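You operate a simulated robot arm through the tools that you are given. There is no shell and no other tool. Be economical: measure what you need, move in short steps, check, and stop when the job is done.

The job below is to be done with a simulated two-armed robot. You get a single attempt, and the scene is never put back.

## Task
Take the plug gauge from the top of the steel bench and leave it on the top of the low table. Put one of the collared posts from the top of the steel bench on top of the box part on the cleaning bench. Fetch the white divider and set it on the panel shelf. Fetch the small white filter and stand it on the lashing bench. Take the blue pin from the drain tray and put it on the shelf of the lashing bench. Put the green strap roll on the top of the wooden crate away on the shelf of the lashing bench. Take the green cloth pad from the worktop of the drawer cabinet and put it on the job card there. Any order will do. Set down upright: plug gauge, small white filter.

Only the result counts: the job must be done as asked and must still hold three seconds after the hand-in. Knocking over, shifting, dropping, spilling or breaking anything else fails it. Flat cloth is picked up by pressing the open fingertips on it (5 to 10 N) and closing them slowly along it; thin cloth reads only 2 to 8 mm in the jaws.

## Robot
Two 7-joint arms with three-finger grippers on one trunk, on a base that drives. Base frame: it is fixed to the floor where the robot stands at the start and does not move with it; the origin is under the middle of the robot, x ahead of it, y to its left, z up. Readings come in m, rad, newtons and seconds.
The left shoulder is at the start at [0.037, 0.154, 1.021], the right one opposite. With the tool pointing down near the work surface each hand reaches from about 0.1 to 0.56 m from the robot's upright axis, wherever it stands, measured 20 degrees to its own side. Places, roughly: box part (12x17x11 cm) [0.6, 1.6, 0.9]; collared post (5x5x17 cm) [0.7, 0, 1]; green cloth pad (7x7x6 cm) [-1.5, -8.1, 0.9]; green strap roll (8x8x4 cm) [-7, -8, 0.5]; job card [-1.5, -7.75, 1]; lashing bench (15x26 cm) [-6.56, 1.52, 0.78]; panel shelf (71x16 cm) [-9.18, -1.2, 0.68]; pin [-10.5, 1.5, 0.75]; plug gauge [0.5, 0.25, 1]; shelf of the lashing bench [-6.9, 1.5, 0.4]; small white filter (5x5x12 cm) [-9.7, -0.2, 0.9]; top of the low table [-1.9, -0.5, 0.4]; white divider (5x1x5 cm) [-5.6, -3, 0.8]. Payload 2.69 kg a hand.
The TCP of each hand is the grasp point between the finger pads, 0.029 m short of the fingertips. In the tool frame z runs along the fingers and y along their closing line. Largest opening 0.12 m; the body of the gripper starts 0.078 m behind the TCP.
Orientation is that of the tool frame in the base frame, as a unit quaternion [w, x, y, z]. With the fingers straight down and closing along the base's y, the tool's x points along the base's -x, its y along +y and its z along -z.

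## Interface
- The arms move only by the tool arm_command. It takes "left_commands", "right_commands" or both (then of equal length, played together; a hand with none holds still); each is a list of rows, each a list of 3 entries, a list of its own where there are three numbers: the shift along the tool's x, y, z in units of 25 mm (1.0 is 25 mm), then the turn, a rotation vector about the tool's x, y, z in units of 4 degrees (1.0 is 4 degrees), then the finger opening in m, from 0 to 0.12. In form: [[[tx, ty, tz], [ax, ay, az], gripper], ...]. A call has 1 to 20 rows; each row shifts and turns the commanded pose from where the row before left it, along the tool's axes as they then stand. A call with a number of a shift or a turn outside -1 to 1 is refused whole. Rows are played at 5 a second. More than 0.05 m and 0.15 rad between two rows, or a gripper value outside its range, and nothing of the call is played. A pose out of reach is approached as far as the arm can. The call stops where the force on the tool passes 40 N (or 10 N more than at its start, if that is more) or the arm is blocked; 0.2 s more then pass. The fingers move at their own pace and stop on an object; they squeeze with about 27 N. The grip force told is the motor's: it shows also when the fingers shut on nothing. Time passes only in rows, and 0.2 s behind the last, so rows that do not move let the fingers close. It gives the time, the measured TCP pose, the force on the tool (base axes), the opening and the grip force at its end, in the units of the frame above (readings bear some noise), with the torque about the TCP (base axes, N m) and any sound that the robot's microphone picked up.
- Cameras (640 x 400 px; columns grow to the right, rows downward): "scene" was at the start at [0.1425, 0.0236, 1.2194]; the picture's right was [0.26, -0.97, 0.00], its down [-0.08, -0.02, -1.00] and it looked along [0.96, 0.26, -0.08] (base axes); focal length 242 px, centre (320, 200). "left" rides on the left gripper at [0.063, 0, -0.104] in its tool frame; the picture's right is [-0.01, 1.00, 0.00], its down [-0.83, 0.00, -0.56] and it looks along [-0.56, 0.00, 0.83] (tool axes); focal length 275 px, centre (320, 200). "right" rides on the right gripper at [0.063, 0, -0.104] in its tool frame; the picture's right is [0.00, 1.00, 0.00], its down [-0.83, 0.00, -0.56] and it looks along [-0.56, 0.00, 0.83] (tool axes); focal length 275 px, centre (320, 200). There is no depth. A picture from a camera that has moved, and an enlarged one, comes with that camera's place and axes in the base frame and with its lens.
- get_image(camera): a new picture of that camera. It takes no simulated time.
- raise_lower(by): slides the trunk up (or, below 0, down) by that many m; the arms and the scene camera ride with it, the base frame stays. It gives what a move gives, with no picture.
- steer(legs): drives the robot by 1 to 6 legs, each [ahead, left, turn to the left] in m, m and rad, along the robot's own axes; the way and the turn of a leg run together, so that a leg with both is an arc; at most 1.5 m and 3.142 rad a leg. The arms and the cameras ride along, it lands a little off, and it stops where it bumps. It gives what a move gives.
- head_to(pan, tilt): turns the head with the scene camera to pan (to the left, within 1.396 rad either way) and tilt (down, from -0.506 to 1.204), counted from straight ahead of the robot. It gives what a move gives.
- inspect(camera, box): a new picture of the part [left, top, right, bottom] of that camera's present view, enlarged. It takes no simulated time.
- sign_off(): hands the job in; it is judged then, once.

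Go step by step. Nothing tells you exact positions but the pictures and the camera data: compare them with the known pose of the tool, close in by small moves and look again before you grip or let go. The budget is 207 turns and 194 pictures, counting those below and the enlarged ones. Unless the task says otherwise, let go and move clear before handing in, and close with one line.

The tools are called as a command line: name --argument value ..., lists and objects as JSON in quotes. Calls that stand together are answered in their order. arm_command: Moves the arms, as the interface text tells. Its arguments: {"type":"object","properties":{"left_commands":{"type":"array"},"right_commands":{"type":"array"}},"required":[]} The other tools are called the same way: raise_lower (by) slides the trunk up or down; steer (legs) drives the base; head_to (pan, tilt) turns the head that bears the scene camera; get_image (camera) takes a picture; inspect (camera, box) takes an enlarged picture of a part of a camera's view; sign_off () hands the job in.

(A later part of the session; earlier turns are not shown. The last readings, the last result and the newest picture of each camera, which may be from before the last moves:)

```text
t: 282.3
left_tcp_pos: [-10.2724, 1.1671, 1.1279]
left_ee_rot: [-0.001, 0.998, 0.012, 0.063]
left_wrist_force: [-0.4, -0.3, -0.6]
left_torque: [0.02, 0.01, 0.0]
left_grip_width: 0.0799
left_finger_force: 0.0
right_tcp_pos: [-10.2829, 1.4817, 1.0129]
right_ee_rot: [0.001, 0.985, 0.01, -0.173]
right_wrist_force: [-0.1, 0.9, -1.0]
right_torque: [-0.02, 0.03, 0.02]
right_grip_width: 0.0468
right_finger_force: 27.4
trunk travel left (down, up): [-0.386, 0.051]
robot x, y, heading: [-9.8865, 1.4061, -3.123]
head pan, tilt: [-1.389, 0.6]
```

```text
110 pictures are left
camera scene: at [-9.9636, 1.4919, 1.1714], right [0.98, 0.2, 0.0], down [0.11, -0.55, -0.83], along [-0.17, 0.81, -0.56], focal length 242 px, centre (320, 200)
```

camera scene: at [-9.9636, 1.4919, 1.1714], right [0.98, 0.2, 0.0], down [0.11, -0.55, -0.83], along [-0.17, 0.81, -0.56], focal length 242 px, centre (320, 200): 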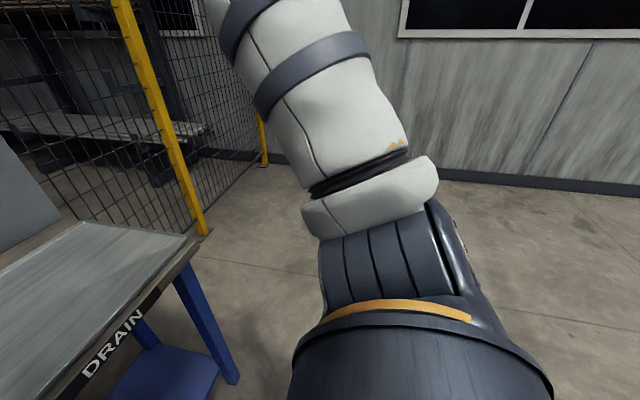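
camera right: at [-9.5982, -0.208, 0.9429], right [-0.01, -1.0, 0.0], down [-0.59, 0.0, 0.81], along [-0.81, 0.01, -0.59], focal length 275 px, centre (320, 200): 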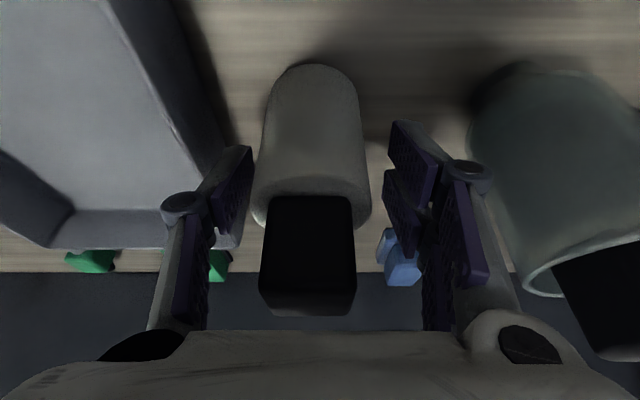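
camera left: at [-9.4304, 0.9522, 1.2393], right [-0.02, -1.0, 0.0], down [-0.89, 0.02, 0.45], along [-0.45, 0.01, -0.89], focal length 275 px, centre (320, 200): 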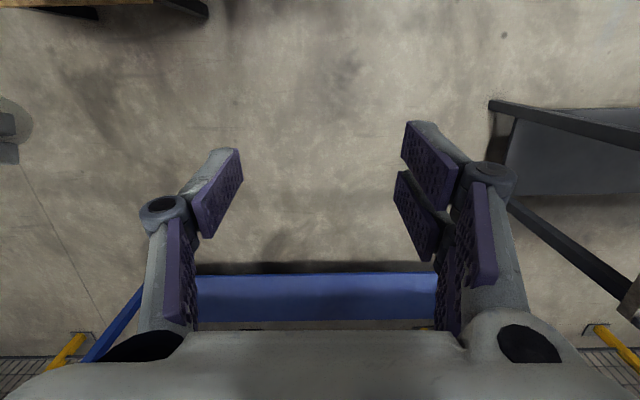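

arm_command --right_commands '[[[0.3, -1, 0], [0, 0, 0], 0.0], [[0.3, -1, 0], [0, 0, 0], 0.0], [[0.3, -1, 0], [0, 0, 0], 0.0], [[0.3, -1, 0], [0, 0, 0], 0.0], [[0.3, -1, 0], [0, 0, 0], 0.0], [[0.3, -1, 0], [0, 0, 0], 0.0], [[0.3, -1, 0], [0, 0, 0], 0.0], [[0.3, -1, 0], [0, 0, 0], 0.0]]'

head_to --pan 0.0 --tilt 0.6

get_image --camera "scene"

```text
t: 284.1
left_tcp_pos: [-10.273, 1.1687, 1.1276]
left_ee_rot: [0.0, 0.998, 0.012, 0.063]
left_wrist_force: [-1.5, 0.3, -0.6]
left_torque: [-0.03, 0.02, -0.01]
left_grip_width: 0.0801
left_finger_force: 0.0
right_tcp_pos: [-10.2339, 1.6821, 0.9928]
right_ee_rot: [0.001, 0.985, 0.01, -0.175]
right_wrist_force: [-0.3, -0.1, -1.5]
right_torque: [0.01, 0.01, -0.01]
right_grip_width: 0.0469
right_finger_force: 26.5
trunk travel left (down, up): [-0.386, 0.051]
robot x, y, heading: [-9.8903, 1.4073, -3.122]
head pan, tilt: [-1.389, 0.6]
```

```text
t: 285.6
left_tcp_pos: [-10.2735, 1.1674, 1.1275]
left_ee_rot: [-0.001, 0.998, 0.012, 0.063]
left_wrist_force: [0.4, 0.5, -0.2]
left_torque: [0.03, -0.01, -0.02]
left_grip_width: 0.0799
left_finger_force: 0.1
right_tcp_pos: [-10.2332, 1.6816, 0.9929]
right_ee_rot: [0.001, 0.985, 0.009, -0.174]
right_wrist_force: [0.6, 0.4, -1.3]
right_torque: [0.0, 0.02, 0.02]
right_grip_width: 0.0467
right_finger_force: 26.8
trunk travel left (down, up): [-0.386, 0.051]
robot x, y, heading: [-9.8841, 1.4082, -3.118]
head pan, tilt: [0.0, 0.6]
```

```text
109 pictures are left
camera scene: at [-10.0341, 1.4035, 1.1714], right [-0.02, 1.0, 0.0], down [0.56, 0.01, -0.83], along [-0.82, -0.02, -0.56], focal length 242 px, centre (320, 200)
```

scene: 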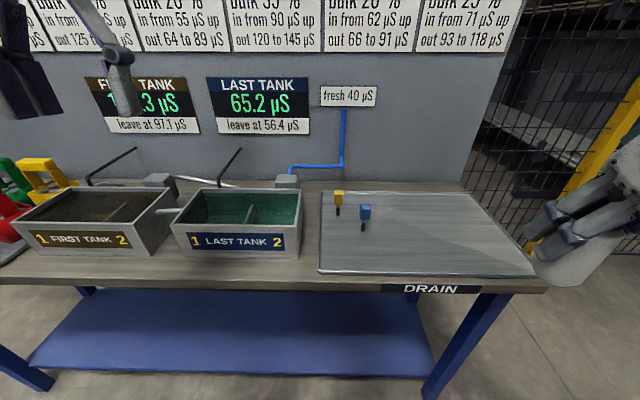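

Blue pin at about (-10.517, 1.505), standing in the drain tray. Positioning and bringing the left hand over it.

steer --legs '[[0.08, -0.17, -0.02]]'

arm_command --left_commands '[[[0, 0, 0], [0, -0.95, 0], 0.08], [[0, 0, 0], [0, -0.95, 0], 0.08], [[0, 0, 0], [0, -0.95, 0], 0.08], [[0, 0, 0], [0, -0.95, 0], 0.06], [[0, 0, 0], [0, -0.95, 0], 0.06], [[0, 0, 0], [0, -0.95, 0], 0.06], [[0, 0, 0], [0, -0.95, 0], 0.045], [[-0.3, -0.94, 0.7], [0, 0, 0], 0.045], [[-0.3, -0.94, 0.7], [0, 0, 0], 0.045], [[-0.3, -0.94, 0.7], [0, 0, 0], 0.045], [[-0.3, -0.94, 0.7], [0, 0, 0], 0.045], [[-0.3, -0.94, 0.7], [0, 0, 0], 0.045], [[-0.3, -0.94, 0.7], [0, 0, 0], 0.045], [[-0.3, -0.94, 0.7], [0, 0, 0], 0.045]]'

get_image --camera "left"

get_image --camera "scene"

```text
t: 287.6
left_tcp_pos: [-10.3598, 1.3467, 1.1286]
left_ee_rot: [0.0, 0.998, 0.002, 0.062]
left_wrist_force: [0.0, 0.5, 0.4]
left_torque: [-0.01, -0.02, 0.02]
left_grip_width: 0.08
left_finger_force: 0.1
right_tcp_pos: [-10.3098, 1.8583, 0.9932]
right_ee_rot: [-0.001, 0.985, -0.001, -0.173]
right_wrist_force: [0.5, 1.0, -0.8]
right_torque: [-0.02, 0.03, 0.0]
right_grip_width: 0.0467
right_finger_force: 27.4
trunk travel left (down, up): [-0.386, 0.051]
robot x, y, heading: [-9.9734, 1.5743, -3.141]
head pan, tilt: [0.0, 0.6]
```

```text
t: 290.6
left_tcp_pos: [-10.4508, 1.5115, 1.0267]
left_ee_rot: [0.0, 0.986, 0.002, -0.169]
left_wrist_force: [-0.3, 0.4, 0.0]
left_torque: [0.01, 0.02, 0.04]
left_grip_width: 0.0451
left_finger_force: 0.0
right_tcp_pos: [-10.3104, 1.8582, 0.9929]
right_ee_rot: [-0.001, 0.985, 0.0, -0.173]
right_wrist_force: [0.6, 0.4, -0.4]
right_torque: [0.01, 0.02, 0.02]
right_grip_width: 0.0468
right_finger_force: 26.7
trunk travel left (down, up): [-0.386, 0.051]
robot x, y, heading: [-9.9689, 1.5767, -3.142]
head pan, tilt: [0.0, 0.6]
```

```text
108 pictures are left
camera left: at [-10.3575, 1.5112, 1.1054], right [0.0, -1.0, 0.0], down [-0.6, 0.0, 0.8], along [-0.8, 0.0, -0.6], focal length 275 px, centre (320, 200)
```

left: 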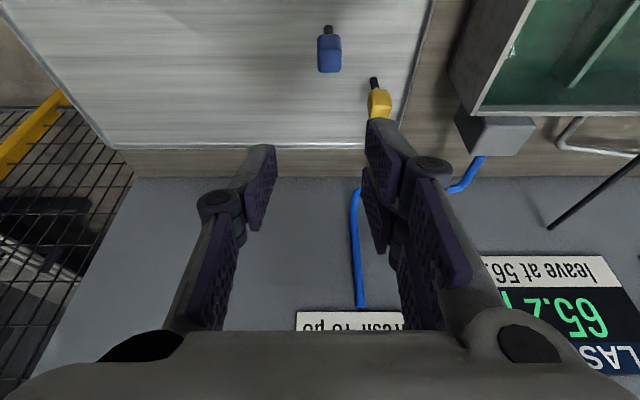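

```text
107 pictures are left
camera scene: at [-10.1171, 1.5773, 1.1714], right [0.0, 1.0, 0.0], down [0.57, 0.0, -0.82], along [-0.82, 0.0, -0.57], focal length 242 px, centre (320, 200)
```

scene: 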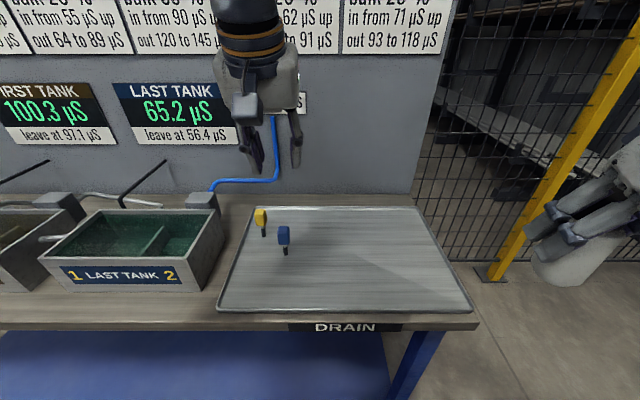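

arm_command --left_commands '[[[0.2, 0.34, 1], [0, 0, 0], 0.045], [[0.19, 0, 1], [0, 0, 0], 0.045], [[0.19, 0, 1], [0, 0, 0], 0.045], [[0.19, 0, 1], [0, 0, 0], 0.045], [[0.19, 0, 1], [0, 0, 0], 0.045]]'

get_image --camera "left"

inspect --camera "scene" --box '[200, 130, 380, 280]'

```text
t: 291.8
left_tcp_pos: [-10.47, 1.5027, 0.9032]
left_ee_rot: [0.001, 0.985, 0.002, -0.17]
left_wrist_force: [1.2, -0.4, -0.8]
left_torque: [-0.01, -0.01, -0.02]
left_grip_width: 0.0449
left_finger_force: 0.0
right_tcp_pos: [-10.3105, 1.8586, 0.9923]
right_ee_rot: [-0.001, 0.985, 0.0, -0.174]
right_wrist_force: [0.5, -0.1, -1.0]
right_torque: [-0.03, -0.01, 0.01]
right_grip_width: 0.0468
right_finger_force: 27.1
trunk travel left (down, up): [-0.386, 0.051]
robot x, y, heading: [-9.9693, 1.5801, -3.139]
head pan, tilt: [0.0, 0.6]
```

```text
106 pictures are left
camera left: at [-10.3762, 1.5022, 0.981], right [0.0, -1.0, 0.0], down [-0.6, 0.0, 0.8], along [-0.8, 0.0, -0.6], focal length 275 px, centre (320, 200)
```

left: 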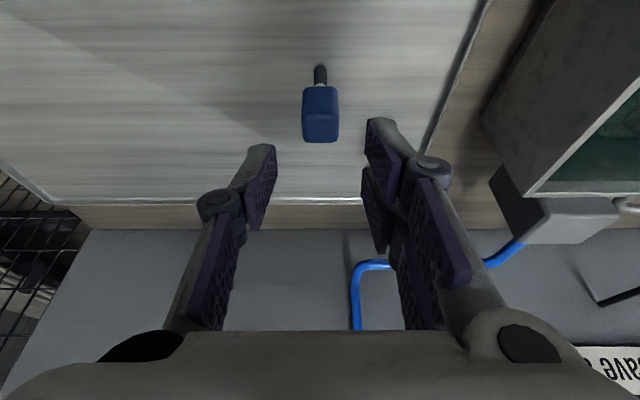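

```text
2.67 times, centred on (290, 205) of scene
camera zoom: at [-10.1171, 1.5768, 1.1714], right [0.0, 1.0, 0.0], down [0.57, 0.0, -0.82], along [-0.82, 0.0, -0.57], focal length 645 px, centre (400, 187)
```

zoom: 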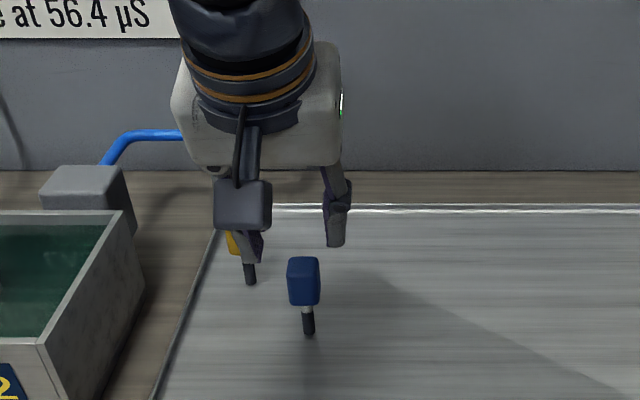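

arm_command --left_commands '[[[0.09, 0, 1], [0, 0, 0], 0.045], [[0.09, 0, 1], [0, 0, 0], 0.045], [[0.09, 0, 1], [0, 0, 0], 0.045], [[0, 0, 0.42], [0, 0, 0], 0.045]]'

get_image --camera "left"

```text
t: 292.8
left_tcp_pos: [-10.493, 1.5016, 0.8206]
left_ee_rot: [0.001, 0.985, 0.003, -0.17]
left_wrist_force: [-0.6, -0.8, -0.2]
left_torque: [0.01, 0.0, 0.0]
left_grip_width: 0.0452
left_finger_force: 0.0
right_tcp_pos: [-10.3098, 1.8578, 0.9928]
right_ee_rot: [-0.001, 0.985, 0.0, -0.173]
right_wrist_force: [-0.8, -0.6, -1.0]
right_torque: [0.0, 0.0, 0.03]
right_grip_width: 0.0468
right_finger_force: 26.5
trunk travel left (down, up): [-0.386, 0.051]
robot x, y, heading: [-9.9699, 1.5734, -3.14]
head pan, tilt: [0.0, 0.6]
```

```text
104 pictures are left
camera left: at [-10.3987, 1.5014, 0.8988], right [0.0, -1.0, 0.0], down [-0.6, 0.0, 0.8], along [-0.8, 0.0, -0.6], focal length 275 px, centre (320, 200)
```

left: 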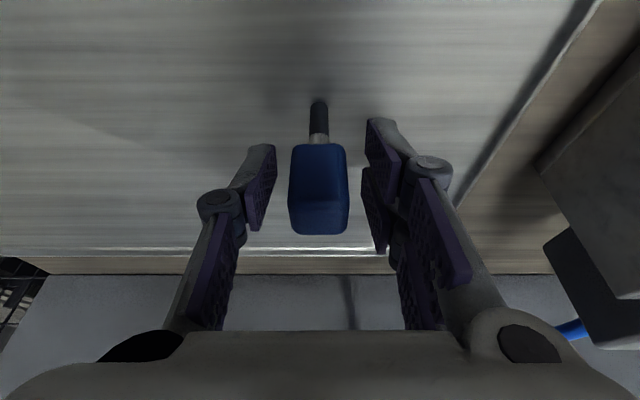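

Centered on the pin head. Closing and lifting.

arm_command --left_commands '[[[0, 0, 0], [0, 0, 0], 0.0], [[0, 0, 0], [0, 0, 0], 0.0], [[0, 0, 0], [0, 0, 0], 0.0], [[-0.34, 0, -0.94], [0, 0, 0], 0.0], [[-0.34, 0, -0.94], [0, 0, 0], 0.0], [[-0.34, 0, -0.94], [0, 0, 0], 0.0], [[-0.34, 0, -0.94], [0, 0, 0], 0.0], [[-0.34, 0, -0.94], [0, 0, 0], 0.0], [[-0.34, 0, -0.94], [0, 0, 0], 0.0], [[-0.34, 0, -0.94], [0, 0, 0], 0.0], [[-0.34, 0, -0.94], [0, 0, 0], 0.0]]'

get_image --camera "left"

get_image --camera "scene"

```text
t: 295.2
left_tcp_pos: [-10.495, 1.5009, 1.0223]
left_ee_rot: [0.001, 0.986, 0.002, -0.169]
left_wrist_force: [0.1, -0.1, 0.2]
left_torque: [-0.01, 0.02, 0.01]
left_grip_width: 0.0224
left_finger_force: 27.3
right_tcp_pos: [-10.3105, 1.8582, 0.9923]
right_ee_rot: [-0.001, 0.985, 0.0, -0.173]
right_wrist_force: [1.1, 0.2, -0.5]
right_torque: [-0.02, -0.01, -0.04]
right_grip_width: 0.0469
right_finger_force: 27.0
trunk travel left (down, up): [-0.386, 0.051]
robot x, y, heading: [-9.9694, 1.576, -3.135]
head pan, tilt: [0.0, 0.6]
```

```text
103 pictures are left
camera left: at [-10.4007, 1.501, 1.0991], right [0.0, -1.0, 0.0], down [-0.6, 0.0, 0.8], along [-0.8, 0.0, -0.6], focal length 275 px, centre (320, 200)
```

left: 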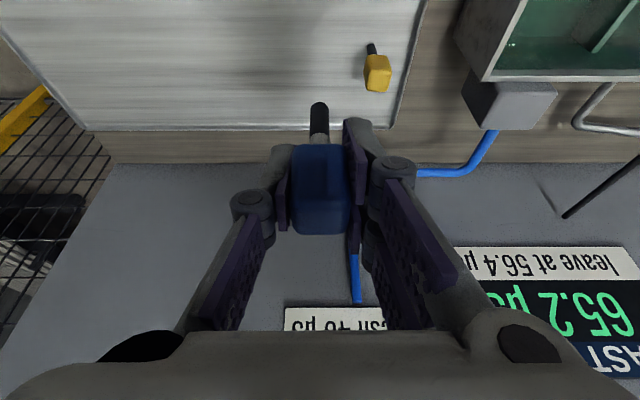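

```text
102 pictures are left
camera scene: at [-10.1167, 1.5767, 1.1715], right [0.0, 1.0, 0.0], down [0.56, 0.0, -0.83], along [-0.83, 0.0, -0.56], focal length 242 px, centre (320, 200)
```

scene: 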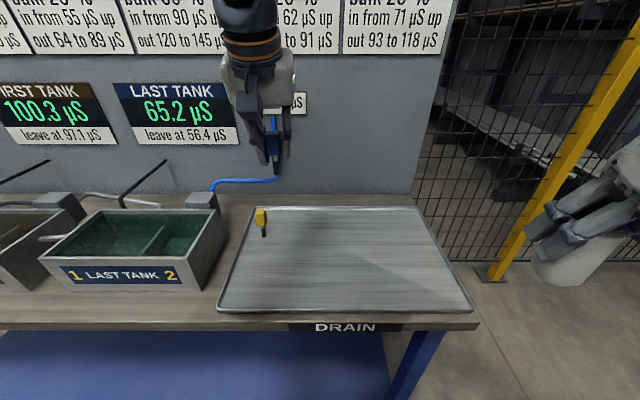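

Pin held. Retracting both hands, then driving back east to the lashing bench, turning to face it.

arm_command --left_commands '[[[0.94, 0.6, -0.34], [0, 0, 0], 0.0], [[0.94, 0.6, -0.34], [0, 0, 0], 0.0], [[0.94, 0.6, -0.34], [0, 0, 0], 0.0], [[0.94, 0.6, -0.34], [0, 0, 0], 0.0], [[0.94, 0.6, -0.34], [0, 0, 0], 0.0], [[0.94, 0.6, -0.34], [0, 0, 0], 0.0]]' --right_commands '[[[0, 0.8, -0.8], [0, 0, 0], 0.0], [[0, 0.8, -0.8], [0, 0, 0], 0.0], [[0, 0.8, -0.8], [0, 0, 0], 0.0], [[0, 0.8, 0], [0, 0, 0], 0.0], [[0, 0.8, 0], [0, 0, 0], 0.0], [[0, 0.8, 0], [0, 0, 0], 0.0]]'

steer --legs '[[0, 0.75, 0], [-1.4, 0, 0], [-1.2, 0.3, 0], [0, 0, -1.571]]'

head_to --pan -0.5 --tilt 0.4

get_image --camera "scene"

```text
t: 296.6
left_tcp_pos: [-10.3436, 1.4119, 1.0205]
left_ee_rot: [0.0, 0.986, 0.002, -0.169]
left_wrist_force: [0.2, -0.6, -1.1]
left_torque: [0.04, -0.02, -0.01]
left_grip_width: 0.0223
left_finger_force: 26.8
right_tcp_pos: [-10.2881, 1.737, 1.0499]
right_ee_rot: [-0.001, 0.985, -0.001, -0.174]
right_wrist_force: [0.3, 1.1, -1.3]
right_torque: [0.02, 0.01, 0.03]
right_grip_width: 0.0468
right_finger_force: 26.7
trunk travel left (down, up): [-0.386, 0.051]
robot x, y, heading: [-9.9664, 1.5787, -3.139]
head pan, tilt: [0.0, 0.6]
```

```text
t: 319.0
left_tcp_pos: [-7.507, 0.8696, 1.02]
left_ee_rot: [0.121, -0.686, 0.708, 0.118]
left_wrist_force: [0.1, 0.2, -1.1]
left_torque: [-0.01, 0.0, 0.0]
left_grip_width: 0.0226
left_finger_force: 27.1
right_tcp_pos: [-7.1839, 0.8036, 1.0497]
right_ee_rot: [0.125, -0.684, 0.708, 0.12]
right_wrist_force: [-0.5, -0.7, -1.3]
right_torque: [0.0, -0.02, -0.01]
right_grip_width: 0.0466
right_finger_force: 27.5
trunk travel left (down, up): [-0.386, 0.051]
robot x, y, heading: [-7.3584, 0.4898, 1.541]
head pan, tilt: [0.0, 0.6]
```

```text
t: 319.9
left_tcp_pos: [-7.5067, 0.87, 1.0201]
left_ee_rot: [0.121, -0.687, 0.707, 0.118]
left_wrist_force: [-0.8, -0.4, -0.3]
left_torque: [0.03, 0.03, -0.01]
left_grip_width: 0.0222
left_finger_force: 27.6
right_tcp_pos: [-7.1846, 0.8046, 1.0505]
right_ee_rot: [0.126, -0.684, 0.708, 0.12]
right_wrist_force: [0.1, 0.4, -1.3]
right_torque: [0.0, 0.01, 0.0]
right_grip_width: 0.0467
right_finger_force: 26.5
trunk travel left (down, up): [-0.386, 0.051]
robot x, y, heading: [-7.3547, 0.4911, 1.537]
head pan, tilt: [-0.499, 0.4]
```

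```text
101 pictures are left
camera scene: at [-7.3087, 0.6264, 1.1896], right [0.86, -0.51, 0.0], down [-0.2, -0.34, -0.92], along [0.47, 0.79, -0.39], focal length 242 px, centre (320, 200)
```

scene: 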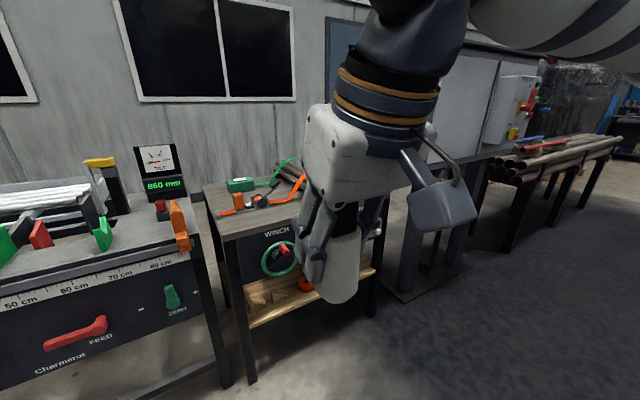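

steer --legs '[[0.3, -0.62, 0.034]]'

head_to --pan 0.0 --tilt 0.55

get_image --camera "scene"

```text
t: 325.2
left_tcp_pos: [-6.8896, 1.1544, 1.0198]
left_ee_rot: [-0.119, 0.697, -0.697, -0.119]
left_wrist_force: [0.1, -0.4, -1.0]
left_torque: [0.01, -0.02, -0.01]
left_grip_width: 0.0224
left_finger_force: 27.0
right_tcp_pos: [-6.5648, 1.0974, 1.0497]
right_ee_rot: [0.124, -0.695, 0.697, 0.122]
right_wrist_force: [0.6, 0.7, -0.3]
right_torque: [0.01, 0.02, -0.01]
right_grip_width: 0.0471
right_finger_force: 26.3
trunk travel left (down, up): [-0.386, 0.051]
robot x, y, heading: [-6.7245, 0.7799, 1.566]
head pan, tilt: [-0.499, 0.4]
```

```text
t: 326.1
left_tcp_pos: [-6.8906, 1.1532, 1.02]
left_ee_rot: [0.12, -0.697, 0.697, 0.119]
left_wrist_force: [-0.6, 0.3, -0.7]
left_torque: [-0.03, 0.02, 0.01]
left_grip_width: 0.0224
left_finger_force: 27.0
right_tcp_pos: [-6.5654, 1.0973, 1.049]
right_ee_rot: [0.124, -0.695, 0.697, 0.122]
right_wrist_force: [0.1, -0.6, -0.6]
right_torque: [-0.03, 0.01, 0.01]
right_grip_width: 0.047
right_finger_force: 27.2
trunk travel left (down, up): [-0.386, 0.051]
robot x, y, heading: [-6.7248, 0.7816, 1.565]
head pan, tilt: [0.0, 0.55]
```

```text
100 pictures are left
camera scene: at [-6.7286, 0.9249, 1.176], right [1.0, 0.0, 0.0], down [0.0, -0.52, -0.85], along [0.0, 0.85, -0.52], focal length 242 px, centre (320, 200)
```

scene: 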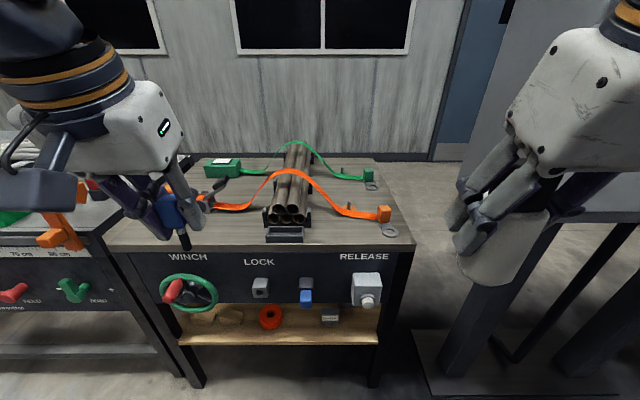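

inspect --camera "scene" --box '[240, 140, 440, 260]'

inspect --camera "scene" --box '[90, 240, 430, 400]'

```text
3.20 times, centred on (340, 200) of scene
camera zoom: at [-6.7286, 0.9249, 1.176], right [1.0, 0.0, 0.0], down [0.0, -0.52, -0.85], along [0.0, 0.85, -0.52], focal length 774 px, centre (256, 200)
```

zoom: 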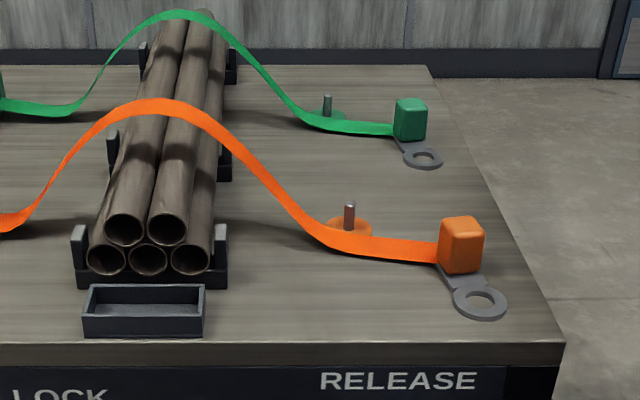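

```text
1.88 times, centred on (260, 320) of scene
camera zoom: at [-6.7286, 0.9249, 1.176], right [1.0, 0.0, 0.0], down [0.0, -0.52, -0.85], along [0.0, 0.85, -0.52], focal length 456 px, centre (433, -26)
```

zoom: 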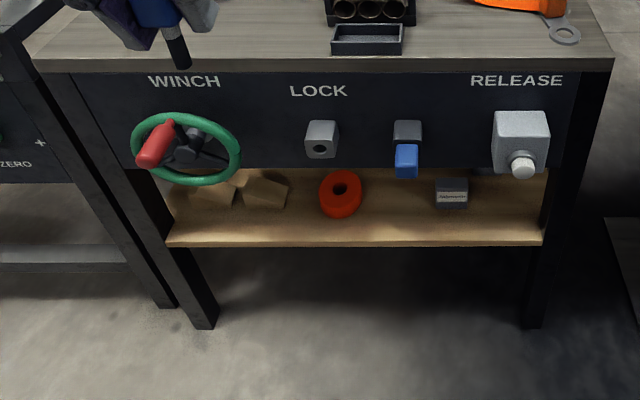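

The free patch on the bench's right side between the two straps (≈(-6.565, 1.57), top 0.78) will take the filter. Moving in.

steer --legs '[[0.17, 0, 0.005]]'

arm_command --right_commands '[[[-0.95, 0, 0.345], [0, 0, 0], 0.0], [[-0.95, 0, 0.345], [0, 0, 0], 0.0], [[-0.95, 0, 0.345], [0, 0, 0], 0.0], [[-0.95, 0, 0.345], [0, 0, 0], 0.0], [[-0.95, 0, 0.345], [0, 0, 0], 0.0], [[-0.95, 0, 0.345], [0, 0, 0], 0.0], [[-0.95, 0, 0.345], [0, 0, 0], 0.0], [[-0.95, 0, 0.345], [0, 0, 0], 0.0], [[-0.95, 0, 0.345], [0, 0, 0], 0.0], [[-0.95, 0, 0.345], [0, 0, 0], 0.0], [[-0.95, 0, 0.345], [0, 0, 0], 0.0], [[-0.95, 0, 0.345], [0, 0, 0], 0.0]]'

get_image --camera "right"

get_image --camera "scene"

```text
t: 327.6
left_tcp_pos: [-6.8909, 1.3247, 1.0219]
left_ee_rot: [-0.119, 0.698, -0.696, -0.119]
left_wrist_force: [0.3, 0.6, -0.4]
left_torque: [-0.01, -0.01, 0.03]
left_grip_width: 0.0227
left_finger_force: 27.5
right_tcp_pos: [-6.5659, 1.27, 1.0492]
right_ee_rot: [0.123, -0.696, 0.697, 0.123]
right_wrist_force: [0.7, 0.4, -1.3]
right_torque: [-0.01, -0.03, 0.02]
right_grip_width: 0.0469
right_finger_force: 26.3
trunk travel left (down, up): [-0.386, 0.051]
robot x, y, heading: [-6.7286, 0.9463, 1.574]
head pan, tilt: [0.0, 0.55]
```

```text
t: 330.2
left_tcp_pos: [-6.8913, 1.3248, 1.02]
left_ee_rot: [-0.12, 0.698, -0.696, -0.119]
left_wrist_force: [-0.3, 1.2, -0.4]
left_torque: [-0.04, 0.02, -0.03]
left_grip_width: 0.0223
left_finger_force: 27.1
right_tcp_pos: [-6.5663, 1.5685, 1.0509]
right_ee_rot: [-0.124, 0.697, -0.696, -0.121]
right_wrist_force: [-0.1, 0.1, 0.5]
right_torque: [-0.02, -0.04, 0.03]
right_grip_width: 0.0469
right_finger_force: 27.0
right hand out of reach, approached as far as the arm can: row 12
trunk travel left (down, up): [-0.386, 0.051]
robot x, y, heading: [-6.7245, 0.95, 1.568]
head pan, tilt: [0.0, 0.55]
```

```text
97 pictures are left
camera right: at [-6.5662, 1.4748, 1.1273], right [-1.0, 0.0, -0.01], down [-0.01, 0.59, 0.81], along [0.0, 0.81, -0.59], focal length 275 px, centre (320, 200)
```

right: 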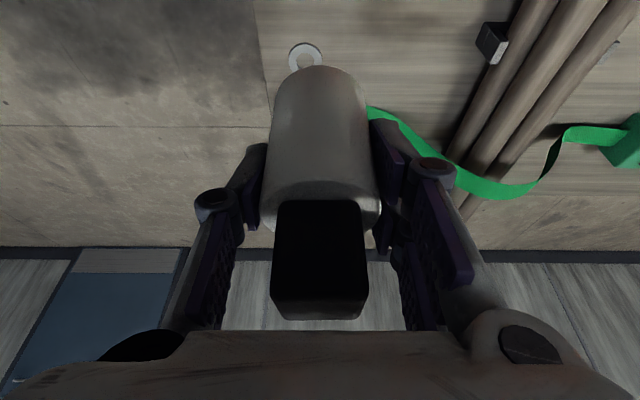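

```text
96 pictures are left
camera scene: at [-6.7292, 1.0967, 1.1757], right [1.0, 0.0, 0.0], down [0.0, -0.52, -0.85], along [0.0, 0.85, -0.52], focal length 242 px, centre (320, 200)
```

scene: 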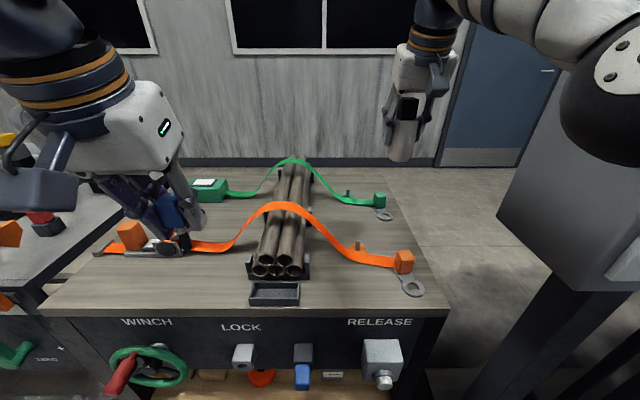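

arm_command --right_commands '[[[0.33, 0, 0.92], [0, 0, 0], 0.0], [[0.33, 0, 0.92], [0, 0, 0], 0.0], [[0.33, 0, 0.92], [0, 0, 0], 0.0], [[0.33, 0, 0.92], [0, 0, 0], 0.0], [[0.33, 0, 0.92], [0, 0, 0], 0.0], [[0.33, 0, 0.92], [0, 0, 0], 0.0]]'

inspect --camera "scene" --box '[300, 130, 500, 330]'

get_image --camera "right"

```text
t: 331.6
left_tcp_pos: [-6.8909, 1.3247, 1.0207]
left_ee_rot: [-0.119, 0.698, -0.696, -0.12]
left_wrist_force: [-0.4, 0.3, -0.1]
left_torque: [0.0, 0.01, -0.01]
left_grip_width: 0.0221
left_finger_force: 27.0
right_tcp_pos: [-6.5653, 1.5707, 0.9028]
right_ee_rot: [0.123, -0.696, 0.697, 0.122]
right_wrist_force: [-0.4, 0.5, 0.2]
right_torque: [-0.01, 0.01, 0.0]
right_grip_width: 0.0469
right_finger_force: 27.4
trunk travel left (down, up): [-0.386, 0.051]
robot x, y, heading: [-6.7262, 0.9499, 1.566]
head pan, tilt: [0.0, 0.55]
```

```text
2.00 times, centred on (400, 230) of scene
camera zoom: at [-6.7289, 1.0962, 1.1759], right [1.0, 0.0, 0.0], down [0.0, -0.52, -0.85], along [0.0, 0.85, -0.52], focal length 484 px, centre (160, 140)
```

zoom: 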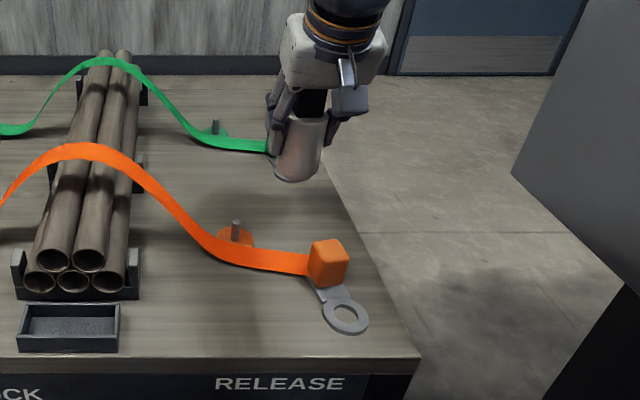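

```text
94 pictures are left
camera right: at [-6.5659, 1.4764, 0.9807], right [-1.0, 0.0, 0.0], down [0.0, 0.59, 0.81], along [0.0, 0.81, -0.59], focal length 275 px, centre (320, 200)
```

right: 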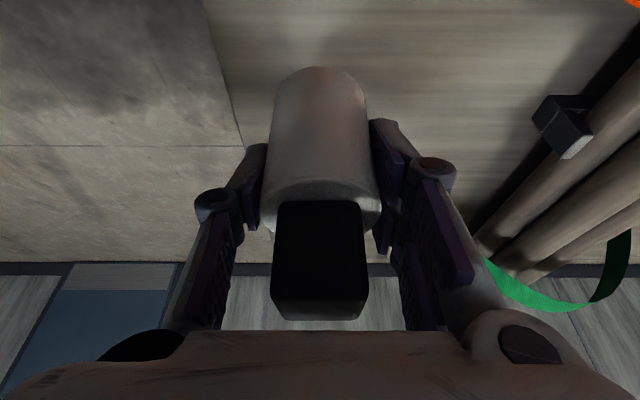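

arm_command --right_commands '[[[0.27, 0, 0.75], [0, 0, 0], 0.0], [[0.27, 0, 0.75], [0, 0, 0], 0.0], [[0.07, 0, 0.188], [0, 0, 0], 0.0]]'

arm_command --right_commands '[[[0.041, 0, 0.113], [0, 0, 0], 0.0], [[0.041, 0, 0.113], [0, 0, 0], 0.0]]'

inspect --camera "scene" --box '[300, 130, 500, 330]'

```text
t: 332.4
left_tcp_pos: [-6.8907, 1.3233, 1.0214]
left_ee_rot: [-0.119, 0.698, -0.696, -0.119]
left_wrist_force: [-0.2, 0.1, -0.7]
left_torque: [-0.02, -0.01, -0.04]
left_grip_width: 0.0222
left_finger_force: 26.7
right_tcp_pos: [-6.5647, 1.5716, 0.858]
right_ee_rot: [0.124, -0.695, 0.697, 0.123]
right_wrist_force: [-0.3, 0.3, -1.2]
right_torque: [0.0, 0.01, 0.02]
right_grip_width: 0.0466
right_finger_force: 27.0
trunk travel left (down, up): [-0.386, 0.051]
robot x, y, heading: [-6.7267, 0.9498, 1.572]
head pan, tilt: [0.0, 0.55]
```

```text
t: 333.0
left_tcp_pos: [-6.8906, 1.3242, 1.0214]
left_ee_rot: [-0.119, 0.698, -0.696, -0.119]
left_wrist_force: [-0.5, -0.3, -1.0]
left_torque: [-0.04, 0.0, 0.01]
left_grip_width: 0.0226
left_finger_force: 27.0
right_tcp_pos: [-6.5644, 1.5703, 0.8537]
right_ee_rot: [0.123, -0.696, 0.697, 0.122]
right_wrist_force: [0.3, 0.6, 0.2]
right_torque: [0.01, 0.0, 0.01]
right_grip_width: 0.0469
right_finger_force: 26.3
trunk travel left (down, up): [-0.386, 0.051]
robot x, y, heading: [-6.7292, 0.9498, 1.578]
head pan, tilt: [0.0, 0.55]
```

```text
2.00 times, centred on (400, 230) of scene
camera zoom: at [-6.7289, 1.0959, 1.1759], right [1.0, 0.0, 0.0], down [0.0, -0.52, -0.85], along [0.0, 0.85, -0.52], focal length 484 px, centre (160, 140)
```

zoom: 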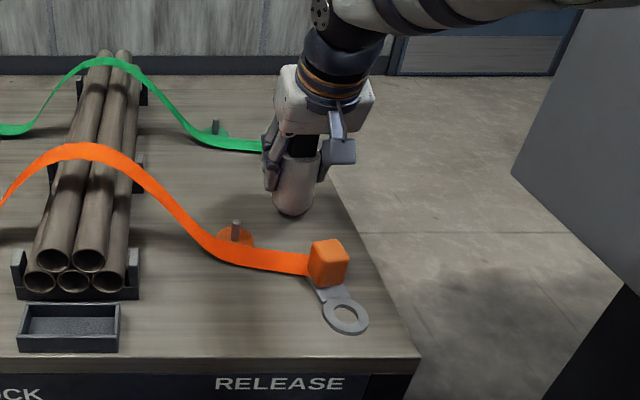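

arm_command --right_commands '[[[0.041, 0, 0.113], [0, 0, 0], 0.0], [[0.041, 0, 0.113], [0, 0, 0], 0.0]]'

arm_command --right_commands '[[[0.041, 0, 0.113], [0, 0, 0], 0.0], [[0.02, 0, 0.06], [0, 0, 0], 0.0]]'

inspect --camera "scene" --box '[300, 130, 500, 330]'

```text
t: 333.6
left_tcp_pos: [-6.8912, 1.3235, 1.0215]
left_ee_rot: [-0.119, 0.698, -0.696, -0.119]
left_wrist_force: [-0.1, 0.0, -1.0]
left_torque: [0.04, 0.0, -0.01]
left_grip_width: 0.0223
left_finger_force: 27.3
right_tcp_pos: [-6.5655, 1.5711, 0.8457]
right_ee_rot: [-0.124, 0.697, -0.696, -0.123]
right_wrist_force: [0.1, -0.1, -0.6]
right_torque: [-0.01, 0.02, -0.01]
right_grip_width: 0.0471
right_finger_force: 26.8
trunk travel left (down, up): [-0.386, 0.051]
robot x, y, heading: [-6.7247, 0.9487, 1.574]
head pan, tilt: [0.0, 0.55]
```

```text
t: 334.2
left_tcp_pos: [-6.8917, 1.3218, 1.0214]
left_ee_rot: [-0.119, 0.698, -0.696, -0.119]
left_wrist_force: [0.1, -0.1, -1.0]
left_torque: [-0.02, -0.01, 0.0]
left_grip_width: 0.0226
left_finger_force: 27.1
right_tcp_pos: [-6.5646, 1.5705, 0.8439]
right_ee_rot: [0.125, -0.695, 0.697, 0.124]
right_wrist_force: [-1.4, 0.7, 9.3]
right_torque: [0.16, 0.13, 0.01]
right_grip_width: 0.047
right_finger_force: 27.3
trunk travel left (down, up): [-0.386, 0.051]
robot x, y, heading: [-6.7258, 0.9503, 1.568]
head pan, tilt: [0.0, 0.55]
```

```text
2.00 times, centred on (400, 230) of scene
camera zoom: at [-6.7293, 1.095, 1.1763], right [1.0, 0.0, 0.0], down [0.0, -0.52, -0.85], along [0.0, 0.85, -0.52], focal length 484 px, centre (160, 140)
```

zoom: 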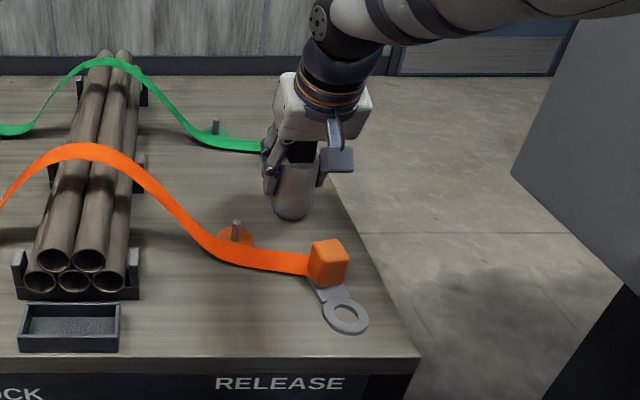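

arm_command --right_commands '[[[0, 0, 0], [0, 0, 0], 0.053], [[0, 0, 0], [0, 0, 0], 0.068], [[0, 0, 0], [0, 0, 0], 0.072], [[-0.34, 0, -0.94], [0, 0, 0], 0.072], [[-0.34, 0, -0.94], [0, 0, 0], 0.072], [[-0.34, 0, -0.94], [0, 0, 0], 0.072], [[-0.34, 0, -0.94], [0, 0, 0], 0.072], [[-0.34, 0, -0.94], [0, 0, 0], 0.072], [[-0.34, 0, -0.94], [0, 0, 0], 0.072], [[-0.34, 0, -0.94], [0, 0, 0], 0.072], [[0.94, 0, -0.34], [0, 0, 0], 0.072], [[0.94, 0, -0.34], [0, 0, 0], 0.072], [[0.94, 0, -0.34], [0, 0, 0], 0.072], [[0.94, 0, -0.34], [0, 0, 0], 0.072], [[0.94, 0, -0.34], [0, 0, 0], 0.072], [[0.94, 0, -0.34], [0, 0, 0], 0.072], [[0.94, 0, -0.34], [0, 0, 0], 0.072], [[0.94, 0, -0.34], [0, 0, 0], 0.072], [[0.94, 0, -0.34], [0, 0, 0], 0.072]]'

get_image --camera "scene"

```text
t: 338.2
left_tcp_pos: [-6.8905, 1.324, 1.0213]
left_ee_rot: [-0.119, 0.698, -0.695, -0.12]
left_wrist_force: [-0.4, 0.7, 0.3]
left_torque: [0.01, 0.01, 0.01]
left_grip_width: 0.0225
left_finger_force: 27.0
right_tcp_pos: [-6.5656, 1.3448, 1.016]
right_ee_rot: [0.124, -0.695, 0.697, 0.123]
right_wrist_force: [-0.5, 0.6, 0.3]
right_torque: [0.01, 0.0, -0.01]
right_grip_width: 0.0718
right_finger_force: 0.1
trunk travel left (down, up): [-0.386, 0.051]
robot x, y, heading: [-6.7276, 0.952, 1.572]
head pan, tilt: [0.0, 0.55]
```

```text
91 pictures are left
camera scene: at [-6.7288, 1.0955, 1.176], right [1.0, 0.0, 0.0], down [0.0, -0.52, -0.85], along [0.0, 0.85, -0.52], focal length 242 px, centre (320, 200)
```

scene: 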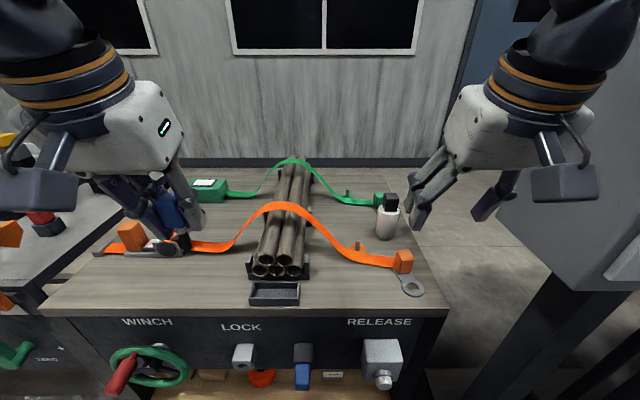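

Filter stands well. Next the pin on the lower shelf: I'll back off, lower the trunk, and look at the shelf.

steer --legs '[[-0.45, 0, 0]]'

raise_lower --by -0.36

head_to --pan 0.0 --tilt 0.4

get_image --camera "scene"

```text
t: 340.9
left_tcp_pos: [-6.8926, 0.8705, 1.0213]
left_ee_rot: [-0.119, 0.702, -0.691, -0.121]
left_wrist_force: [0.7, 0.3, -1.4]
left_torque: [-0.01, 0.01, -0.02]
left_grip_width: 0.0224
left_finger_force: 27.3
right_tcp_pos: [-6.5684, 0.8947, 1.0173]
right_ee_rot: [-0.123, 0.7, -0.692, -0.124]
right_wrist_force: [-0.6, -0.4, -0.5]
right_torque: [0.05, 0.0, 0.03]
right_grip_width: 0.072
right_finger_force: 0.0
trunk travel left (down, up): [-0.386, 0.051]
robot x, y, heading: [-6.7251, 0.5002, 1.58]
head pan, tilt: [0.0, 0.55]
```

```text
t: 344.4
left_tcp_pos: [-6.8924, 0.8703, 0.66]
left_ee_rot: [-0.119, 0.702, -0.692, -0.12]
left_wrist_force: [-0.5, 0.7, -0.8]
left_torque: [0.0, 0.01, 0.01]
left_grip_width: 0.0224
left_finger_force: 27.4
right_tcp_pos: [-6.5674, 0.8955, 0.6553]
right_ee_rot: [-0.123, 0.7, -0.693, -0.123]
right_wrist_force: [-0.9, 0.5, -1.0]
right_torque: [0.03, -0.02, 0.0]
right_grip_width: 0.0719
right_finger_force: 0.0
trunk travel left (down, up): [-0.026, 0.411]
robot x, y, heading: [-6.7244, 0.5002, 1.59]
head pan, tilt: [0.0, 0.55]
```

```text
t: 345.1
left_tcp_pos: [-6.8922, 0.8697, 0.6617]
left_ee_rot: [-0.118, 0.703, -0.691, -0.12]
left_wrist_force: [-0.1, 0.5, -1.0]
left_torque: [-0.01, 0.03, -0.01]
left_grip_width: 0.0225
left_finger_force: 26.9
right_tcp_pos: [-6.5685, 0.8954, 0.656]
right_ee_rot: [-0.123, 0.7, -0.693, -0.123]
right_wrist_force: [0.5, -0.6, 0.5]
right_torque: [0.0, 0.02, -0.01]
right_grip_width: 0.072
right_finger_force: 0.1
trunk travel left (down, up): [-0.026, 0.411]
robot x, y, heading: [-6.7233, 0.5015, 1.586]
head pan, tilt: [0.0, 0.4]
```

```text
90 pictures are left
camera scene: at [-6.7294, 0.7713, 0.801], right [1.0, 0.01, 0.0], down [0.01, -0.39, -0.92], along [-0.01, 0.92, -0.39], focal length 242 px, centre (320, 200)
```

scene: 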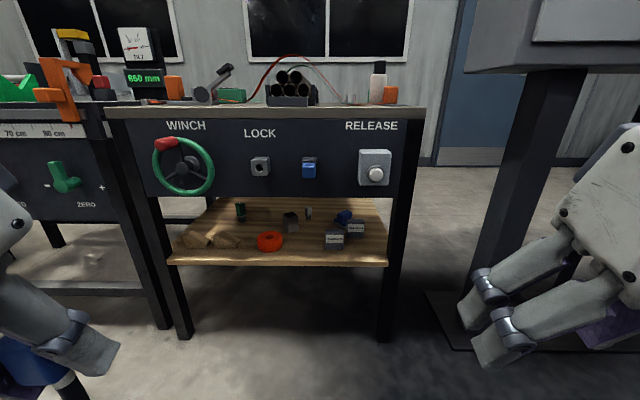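

Clear view: shelf front edge y≈1.38, z≈0.345, with a gap at x≈-6.79 between the orange roll and the grey box. Turning the left hand to point forward and tucking in the right.

arm_command --left_commands '[[[-0.5, 0, 0.3], [0, -1, 0], 0.0], [[-0.5, 0, 0.3], [0, -1, 0], 0.0], [[-0.5, 0, 0.3], [0, -1, 0], 0.0], [[0, 0, 0], [0, -1, 0], 0.0], [[0, 0, 0], [0, -1, 0], 0.0], [[0, 0, 0], [0, -1, 0], 0.0], [[0, 0, 0], [0, -1, 0], 0.0], [[0, 0, 0], [0, -1, 0], 0.0], [[0, 0, 0], [0, -1, 0], 0.0], [[0, 0, 0], [0, -1, 0], 0.0], [[0, 0, 0], [0, -1, 0], 0.0], [[0, 0, 0], [0, -1, 0], 0.0], [[0, 0, 0], [0, -1, 0], 0.0], [[0, 0, 0], [0, -1, 0], 0.0], [[0, 0, 0], [0, -1, 0], 0.0], [[0, 0, 0], [0, -1, 0], 0.0]]' --right_commands '[[[0.9, 0, -0.3], [0, 0, 0], 0.07], [[0.9, 0, -0.3], [0, 0, 0], 0.07], [[0.9, 0, -0.3], [0, 0, 0], 0.07], [[0.9, 0, -0.3], [0, 0, 0], 0.07], [[0.9, 0, -0.3], [0, 0, 0], 0.07], [[0, 0, 0], [0, 0, 0], 0.07], [[0, 0, 0], [0, 0, 0], 0.07], [[0, 0, 0], [0, 0, 0], 0.07], [[0, 0, 0], [0, 0, 0], 0.07], [[0, 0, 0], [0, 0, 0], 0.07], [[0, 0, 0], [0, 0, 0], 0.07], [[0, 0, 0], [0, 0, 0], 0.07], [[0, 0, 0], [0, 0, 0], 0.07], [[0, 0, 0], [0, 0, 0], 0.07], [[0, 0, 0], [0, 0, 0], 0.07], [[0, 0, 0], [0, 0, 0], 0.07]]'

get_image --camera "left"

get_image --camera "scene"

```text
t: 348.5
left_tcp_pos: [-6.844, 1.0009, 0.7501]
left_ee_rot: [-0.467, 0.532, -0.524, -0.474]
left_wrist_force: [0.2, 0.4, -0.4]
left_torque: [0.0, 0.01, -0.01]
left_grip_width: 0.0223
left_finger_force: 27.0
left hand out of reach, approached as far as the arm can: row 6, 7, 8, 9, 10, 11, 12, 13, 14, 15, 16
right_tcp_pos: [-6.5649, 0.776, 0.6524]
right_ee_rot: [-0.122, 0.701, -0.692, -0.123]
right_wrist_force: [-0.6, 0.6, -0.8]
right_torque: [0.01, -0.01, 0.01]
right_grip_width: 0.07
right_finger_force: 0.1
trunk travel left (down, up): [-0.026, 0.411]
robot x, y, heading: [-6.7255, 0.4981, 1.587]
head pan, tilt: [0.0, 0.4]
```

```text
89 pictures are left
camera left: at [-6.8429, 0.8913, 0.6997], right [-1.0, -0.02, 0.0], down [0.01, -0.46, 0.89], along [-0.01, 0.89, 0.46], focal length 275 px, centre (320, 200)
```

left: 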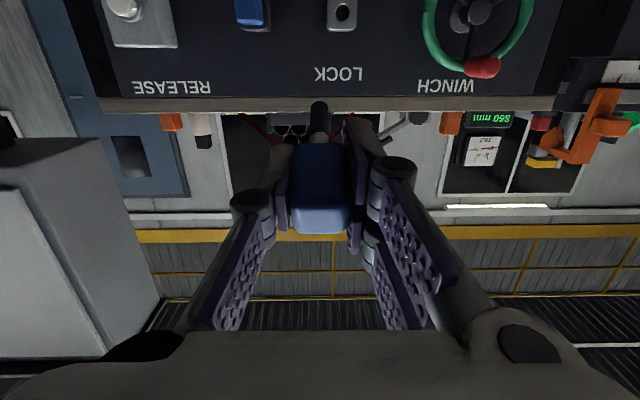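

```text
88 pictures are left
camera scene: at [-6.7294, 0.7713, 0.801], right [1.0, 0.01, 0.0], down [0.01, -0.39, -0.92], along [-0.01, 0.92, -0.39], focal length 242 px, centre (320, 200)
```

scene: 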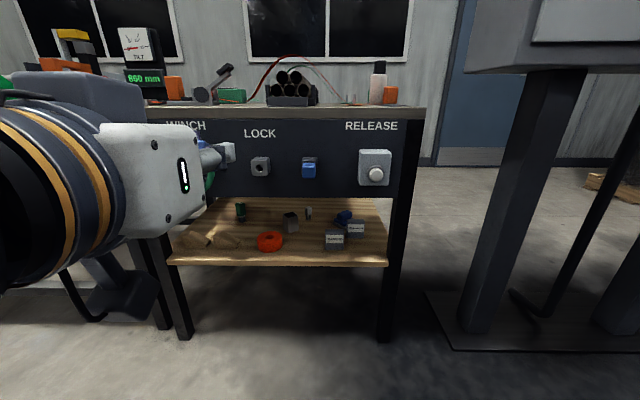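

arm_command --left_commands '[[[0.9, 0, 0.4], [0, 0, 0], 0.0], [[0.9, 0, 0.4], [0, 0, 0], 0.0], [[0.9, 0, 0.4], [0, 0, 0], 0.0], [[0.9, 0, 0.4], [0, 0, 0], 0.0], [[0.9, 0, 0.4], [0, 0, 0], 0.0], [[0.9, 0, 0.4], [0, 0, 0], 0.0], [[0.9, 0, 0.4], [0, 0, 0], 0.0], [[0.9, 0, 0.4], [0, 0, 0], 0.0]]'

get_image --camera "scene"

```text
t: 350.3
left_tcp_pos: [-6.8321, 1.0658, 0.5672]
left_ee_rot: [-0.465, 0.534, -0.523, -0.475]
left_wrist_force: [1.0, -0.2, 0.2]
left_torque: [-0.03, 0.01, 0.0]
left_grip_width: 0.0227
left_finger_force: 26.9
left hand out of reach, approached as far as the arm can: row 1, 2, 8
right_tcp_pos: [-6.5657, 0.7756, 0.6516]
right_ee_rot: [-0.122, 0.701, -0.692, -0.123]
right_wrist_force: [-0.6, -0.1, 0.0]
right_torque: [-0.01, 0.01, 0.0]
right_grip_width: 0.0699
right_finger_force: 0.1
trunk travel left (down, up): [-0.026, 0.411]
robot x, y, heading: [-6.7201, 0.4988, 1.583]
head pan, tilt: [0.0, 0.4]
```

```text
87 pictures are left
camera scene: at [-6.7295, 0.7713, 0.801], right [1.0, 0.01, 0.0], down [0.01, -0.39, -0.92], along [-0.01, 0.92, -0.39], focal length 242 px, centre (320, 200)
```

scene: 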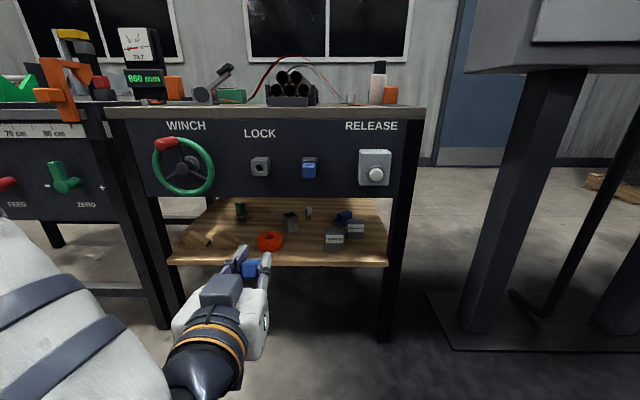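

arm_command --left_commands '[[[0.9, 0, -0.3], [0, 0, 0], 0.0], [[0.9, 0, -0.3], [0, 0, 0], 0.0], [[0.9, 0, -0.3], [0, 0, 0], 0.0], [[0.9, 0, -0.3], [0, 0, 0], 0.0], [[0.9, 0, -0.3], [0, 0, 0], 0.0], [[0.8, 0, -0.3], [0, 0, 0], 0.0]]'

get_image --camera "scene"

```text
t: 351.7
left_tcp_pos: [-6.8309, 1.0048, 0.4418]
left_ee_rot: [-0.467, 0.533, -0.523, -0.474]
left_wrist_force: [-0.2, -0.3, 0.0]
left_torque: [-0.02, 0.01, -0.01]
left_grip_width: 0.0223
left_finger_force: 27.4
right_tcp_pos: [-6.564, 0.7772, 0.6527]
right_ee_rot: [-0.123, 0.7, -0.693, -0.123]
right_wrist_force: [-0.3, 0.2, 0.1]
right_torque: [-0.01, -0.01, -0.02]
right_grip_width: 0.07
right_finger_force: 0.1
trunk travel left (down, up): [-0.026, 0.411]
robot x, y, heading: [-6.7238, 0.4948, 1.588]
head pan, tilt: [0.0, 0.4]
```

```text
86 pictures are left
camera scene: at [-6.7294, 0.7713, 0.801], right [1.0, 0.01, 0.0], down [0.01, -0.39, -0.92], along [-0.01, 0.92, -0.39], focal length 242 px, centre (320, 200)
```

scene: 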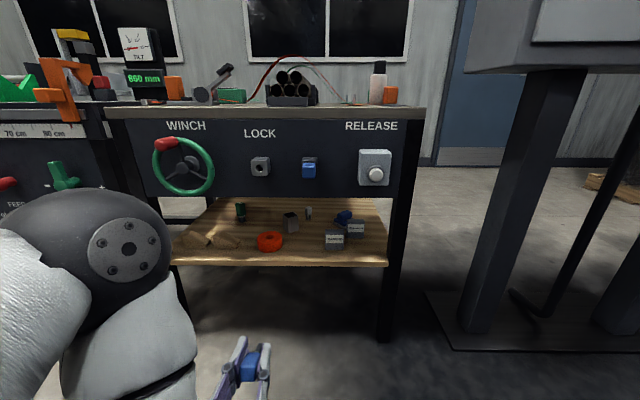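

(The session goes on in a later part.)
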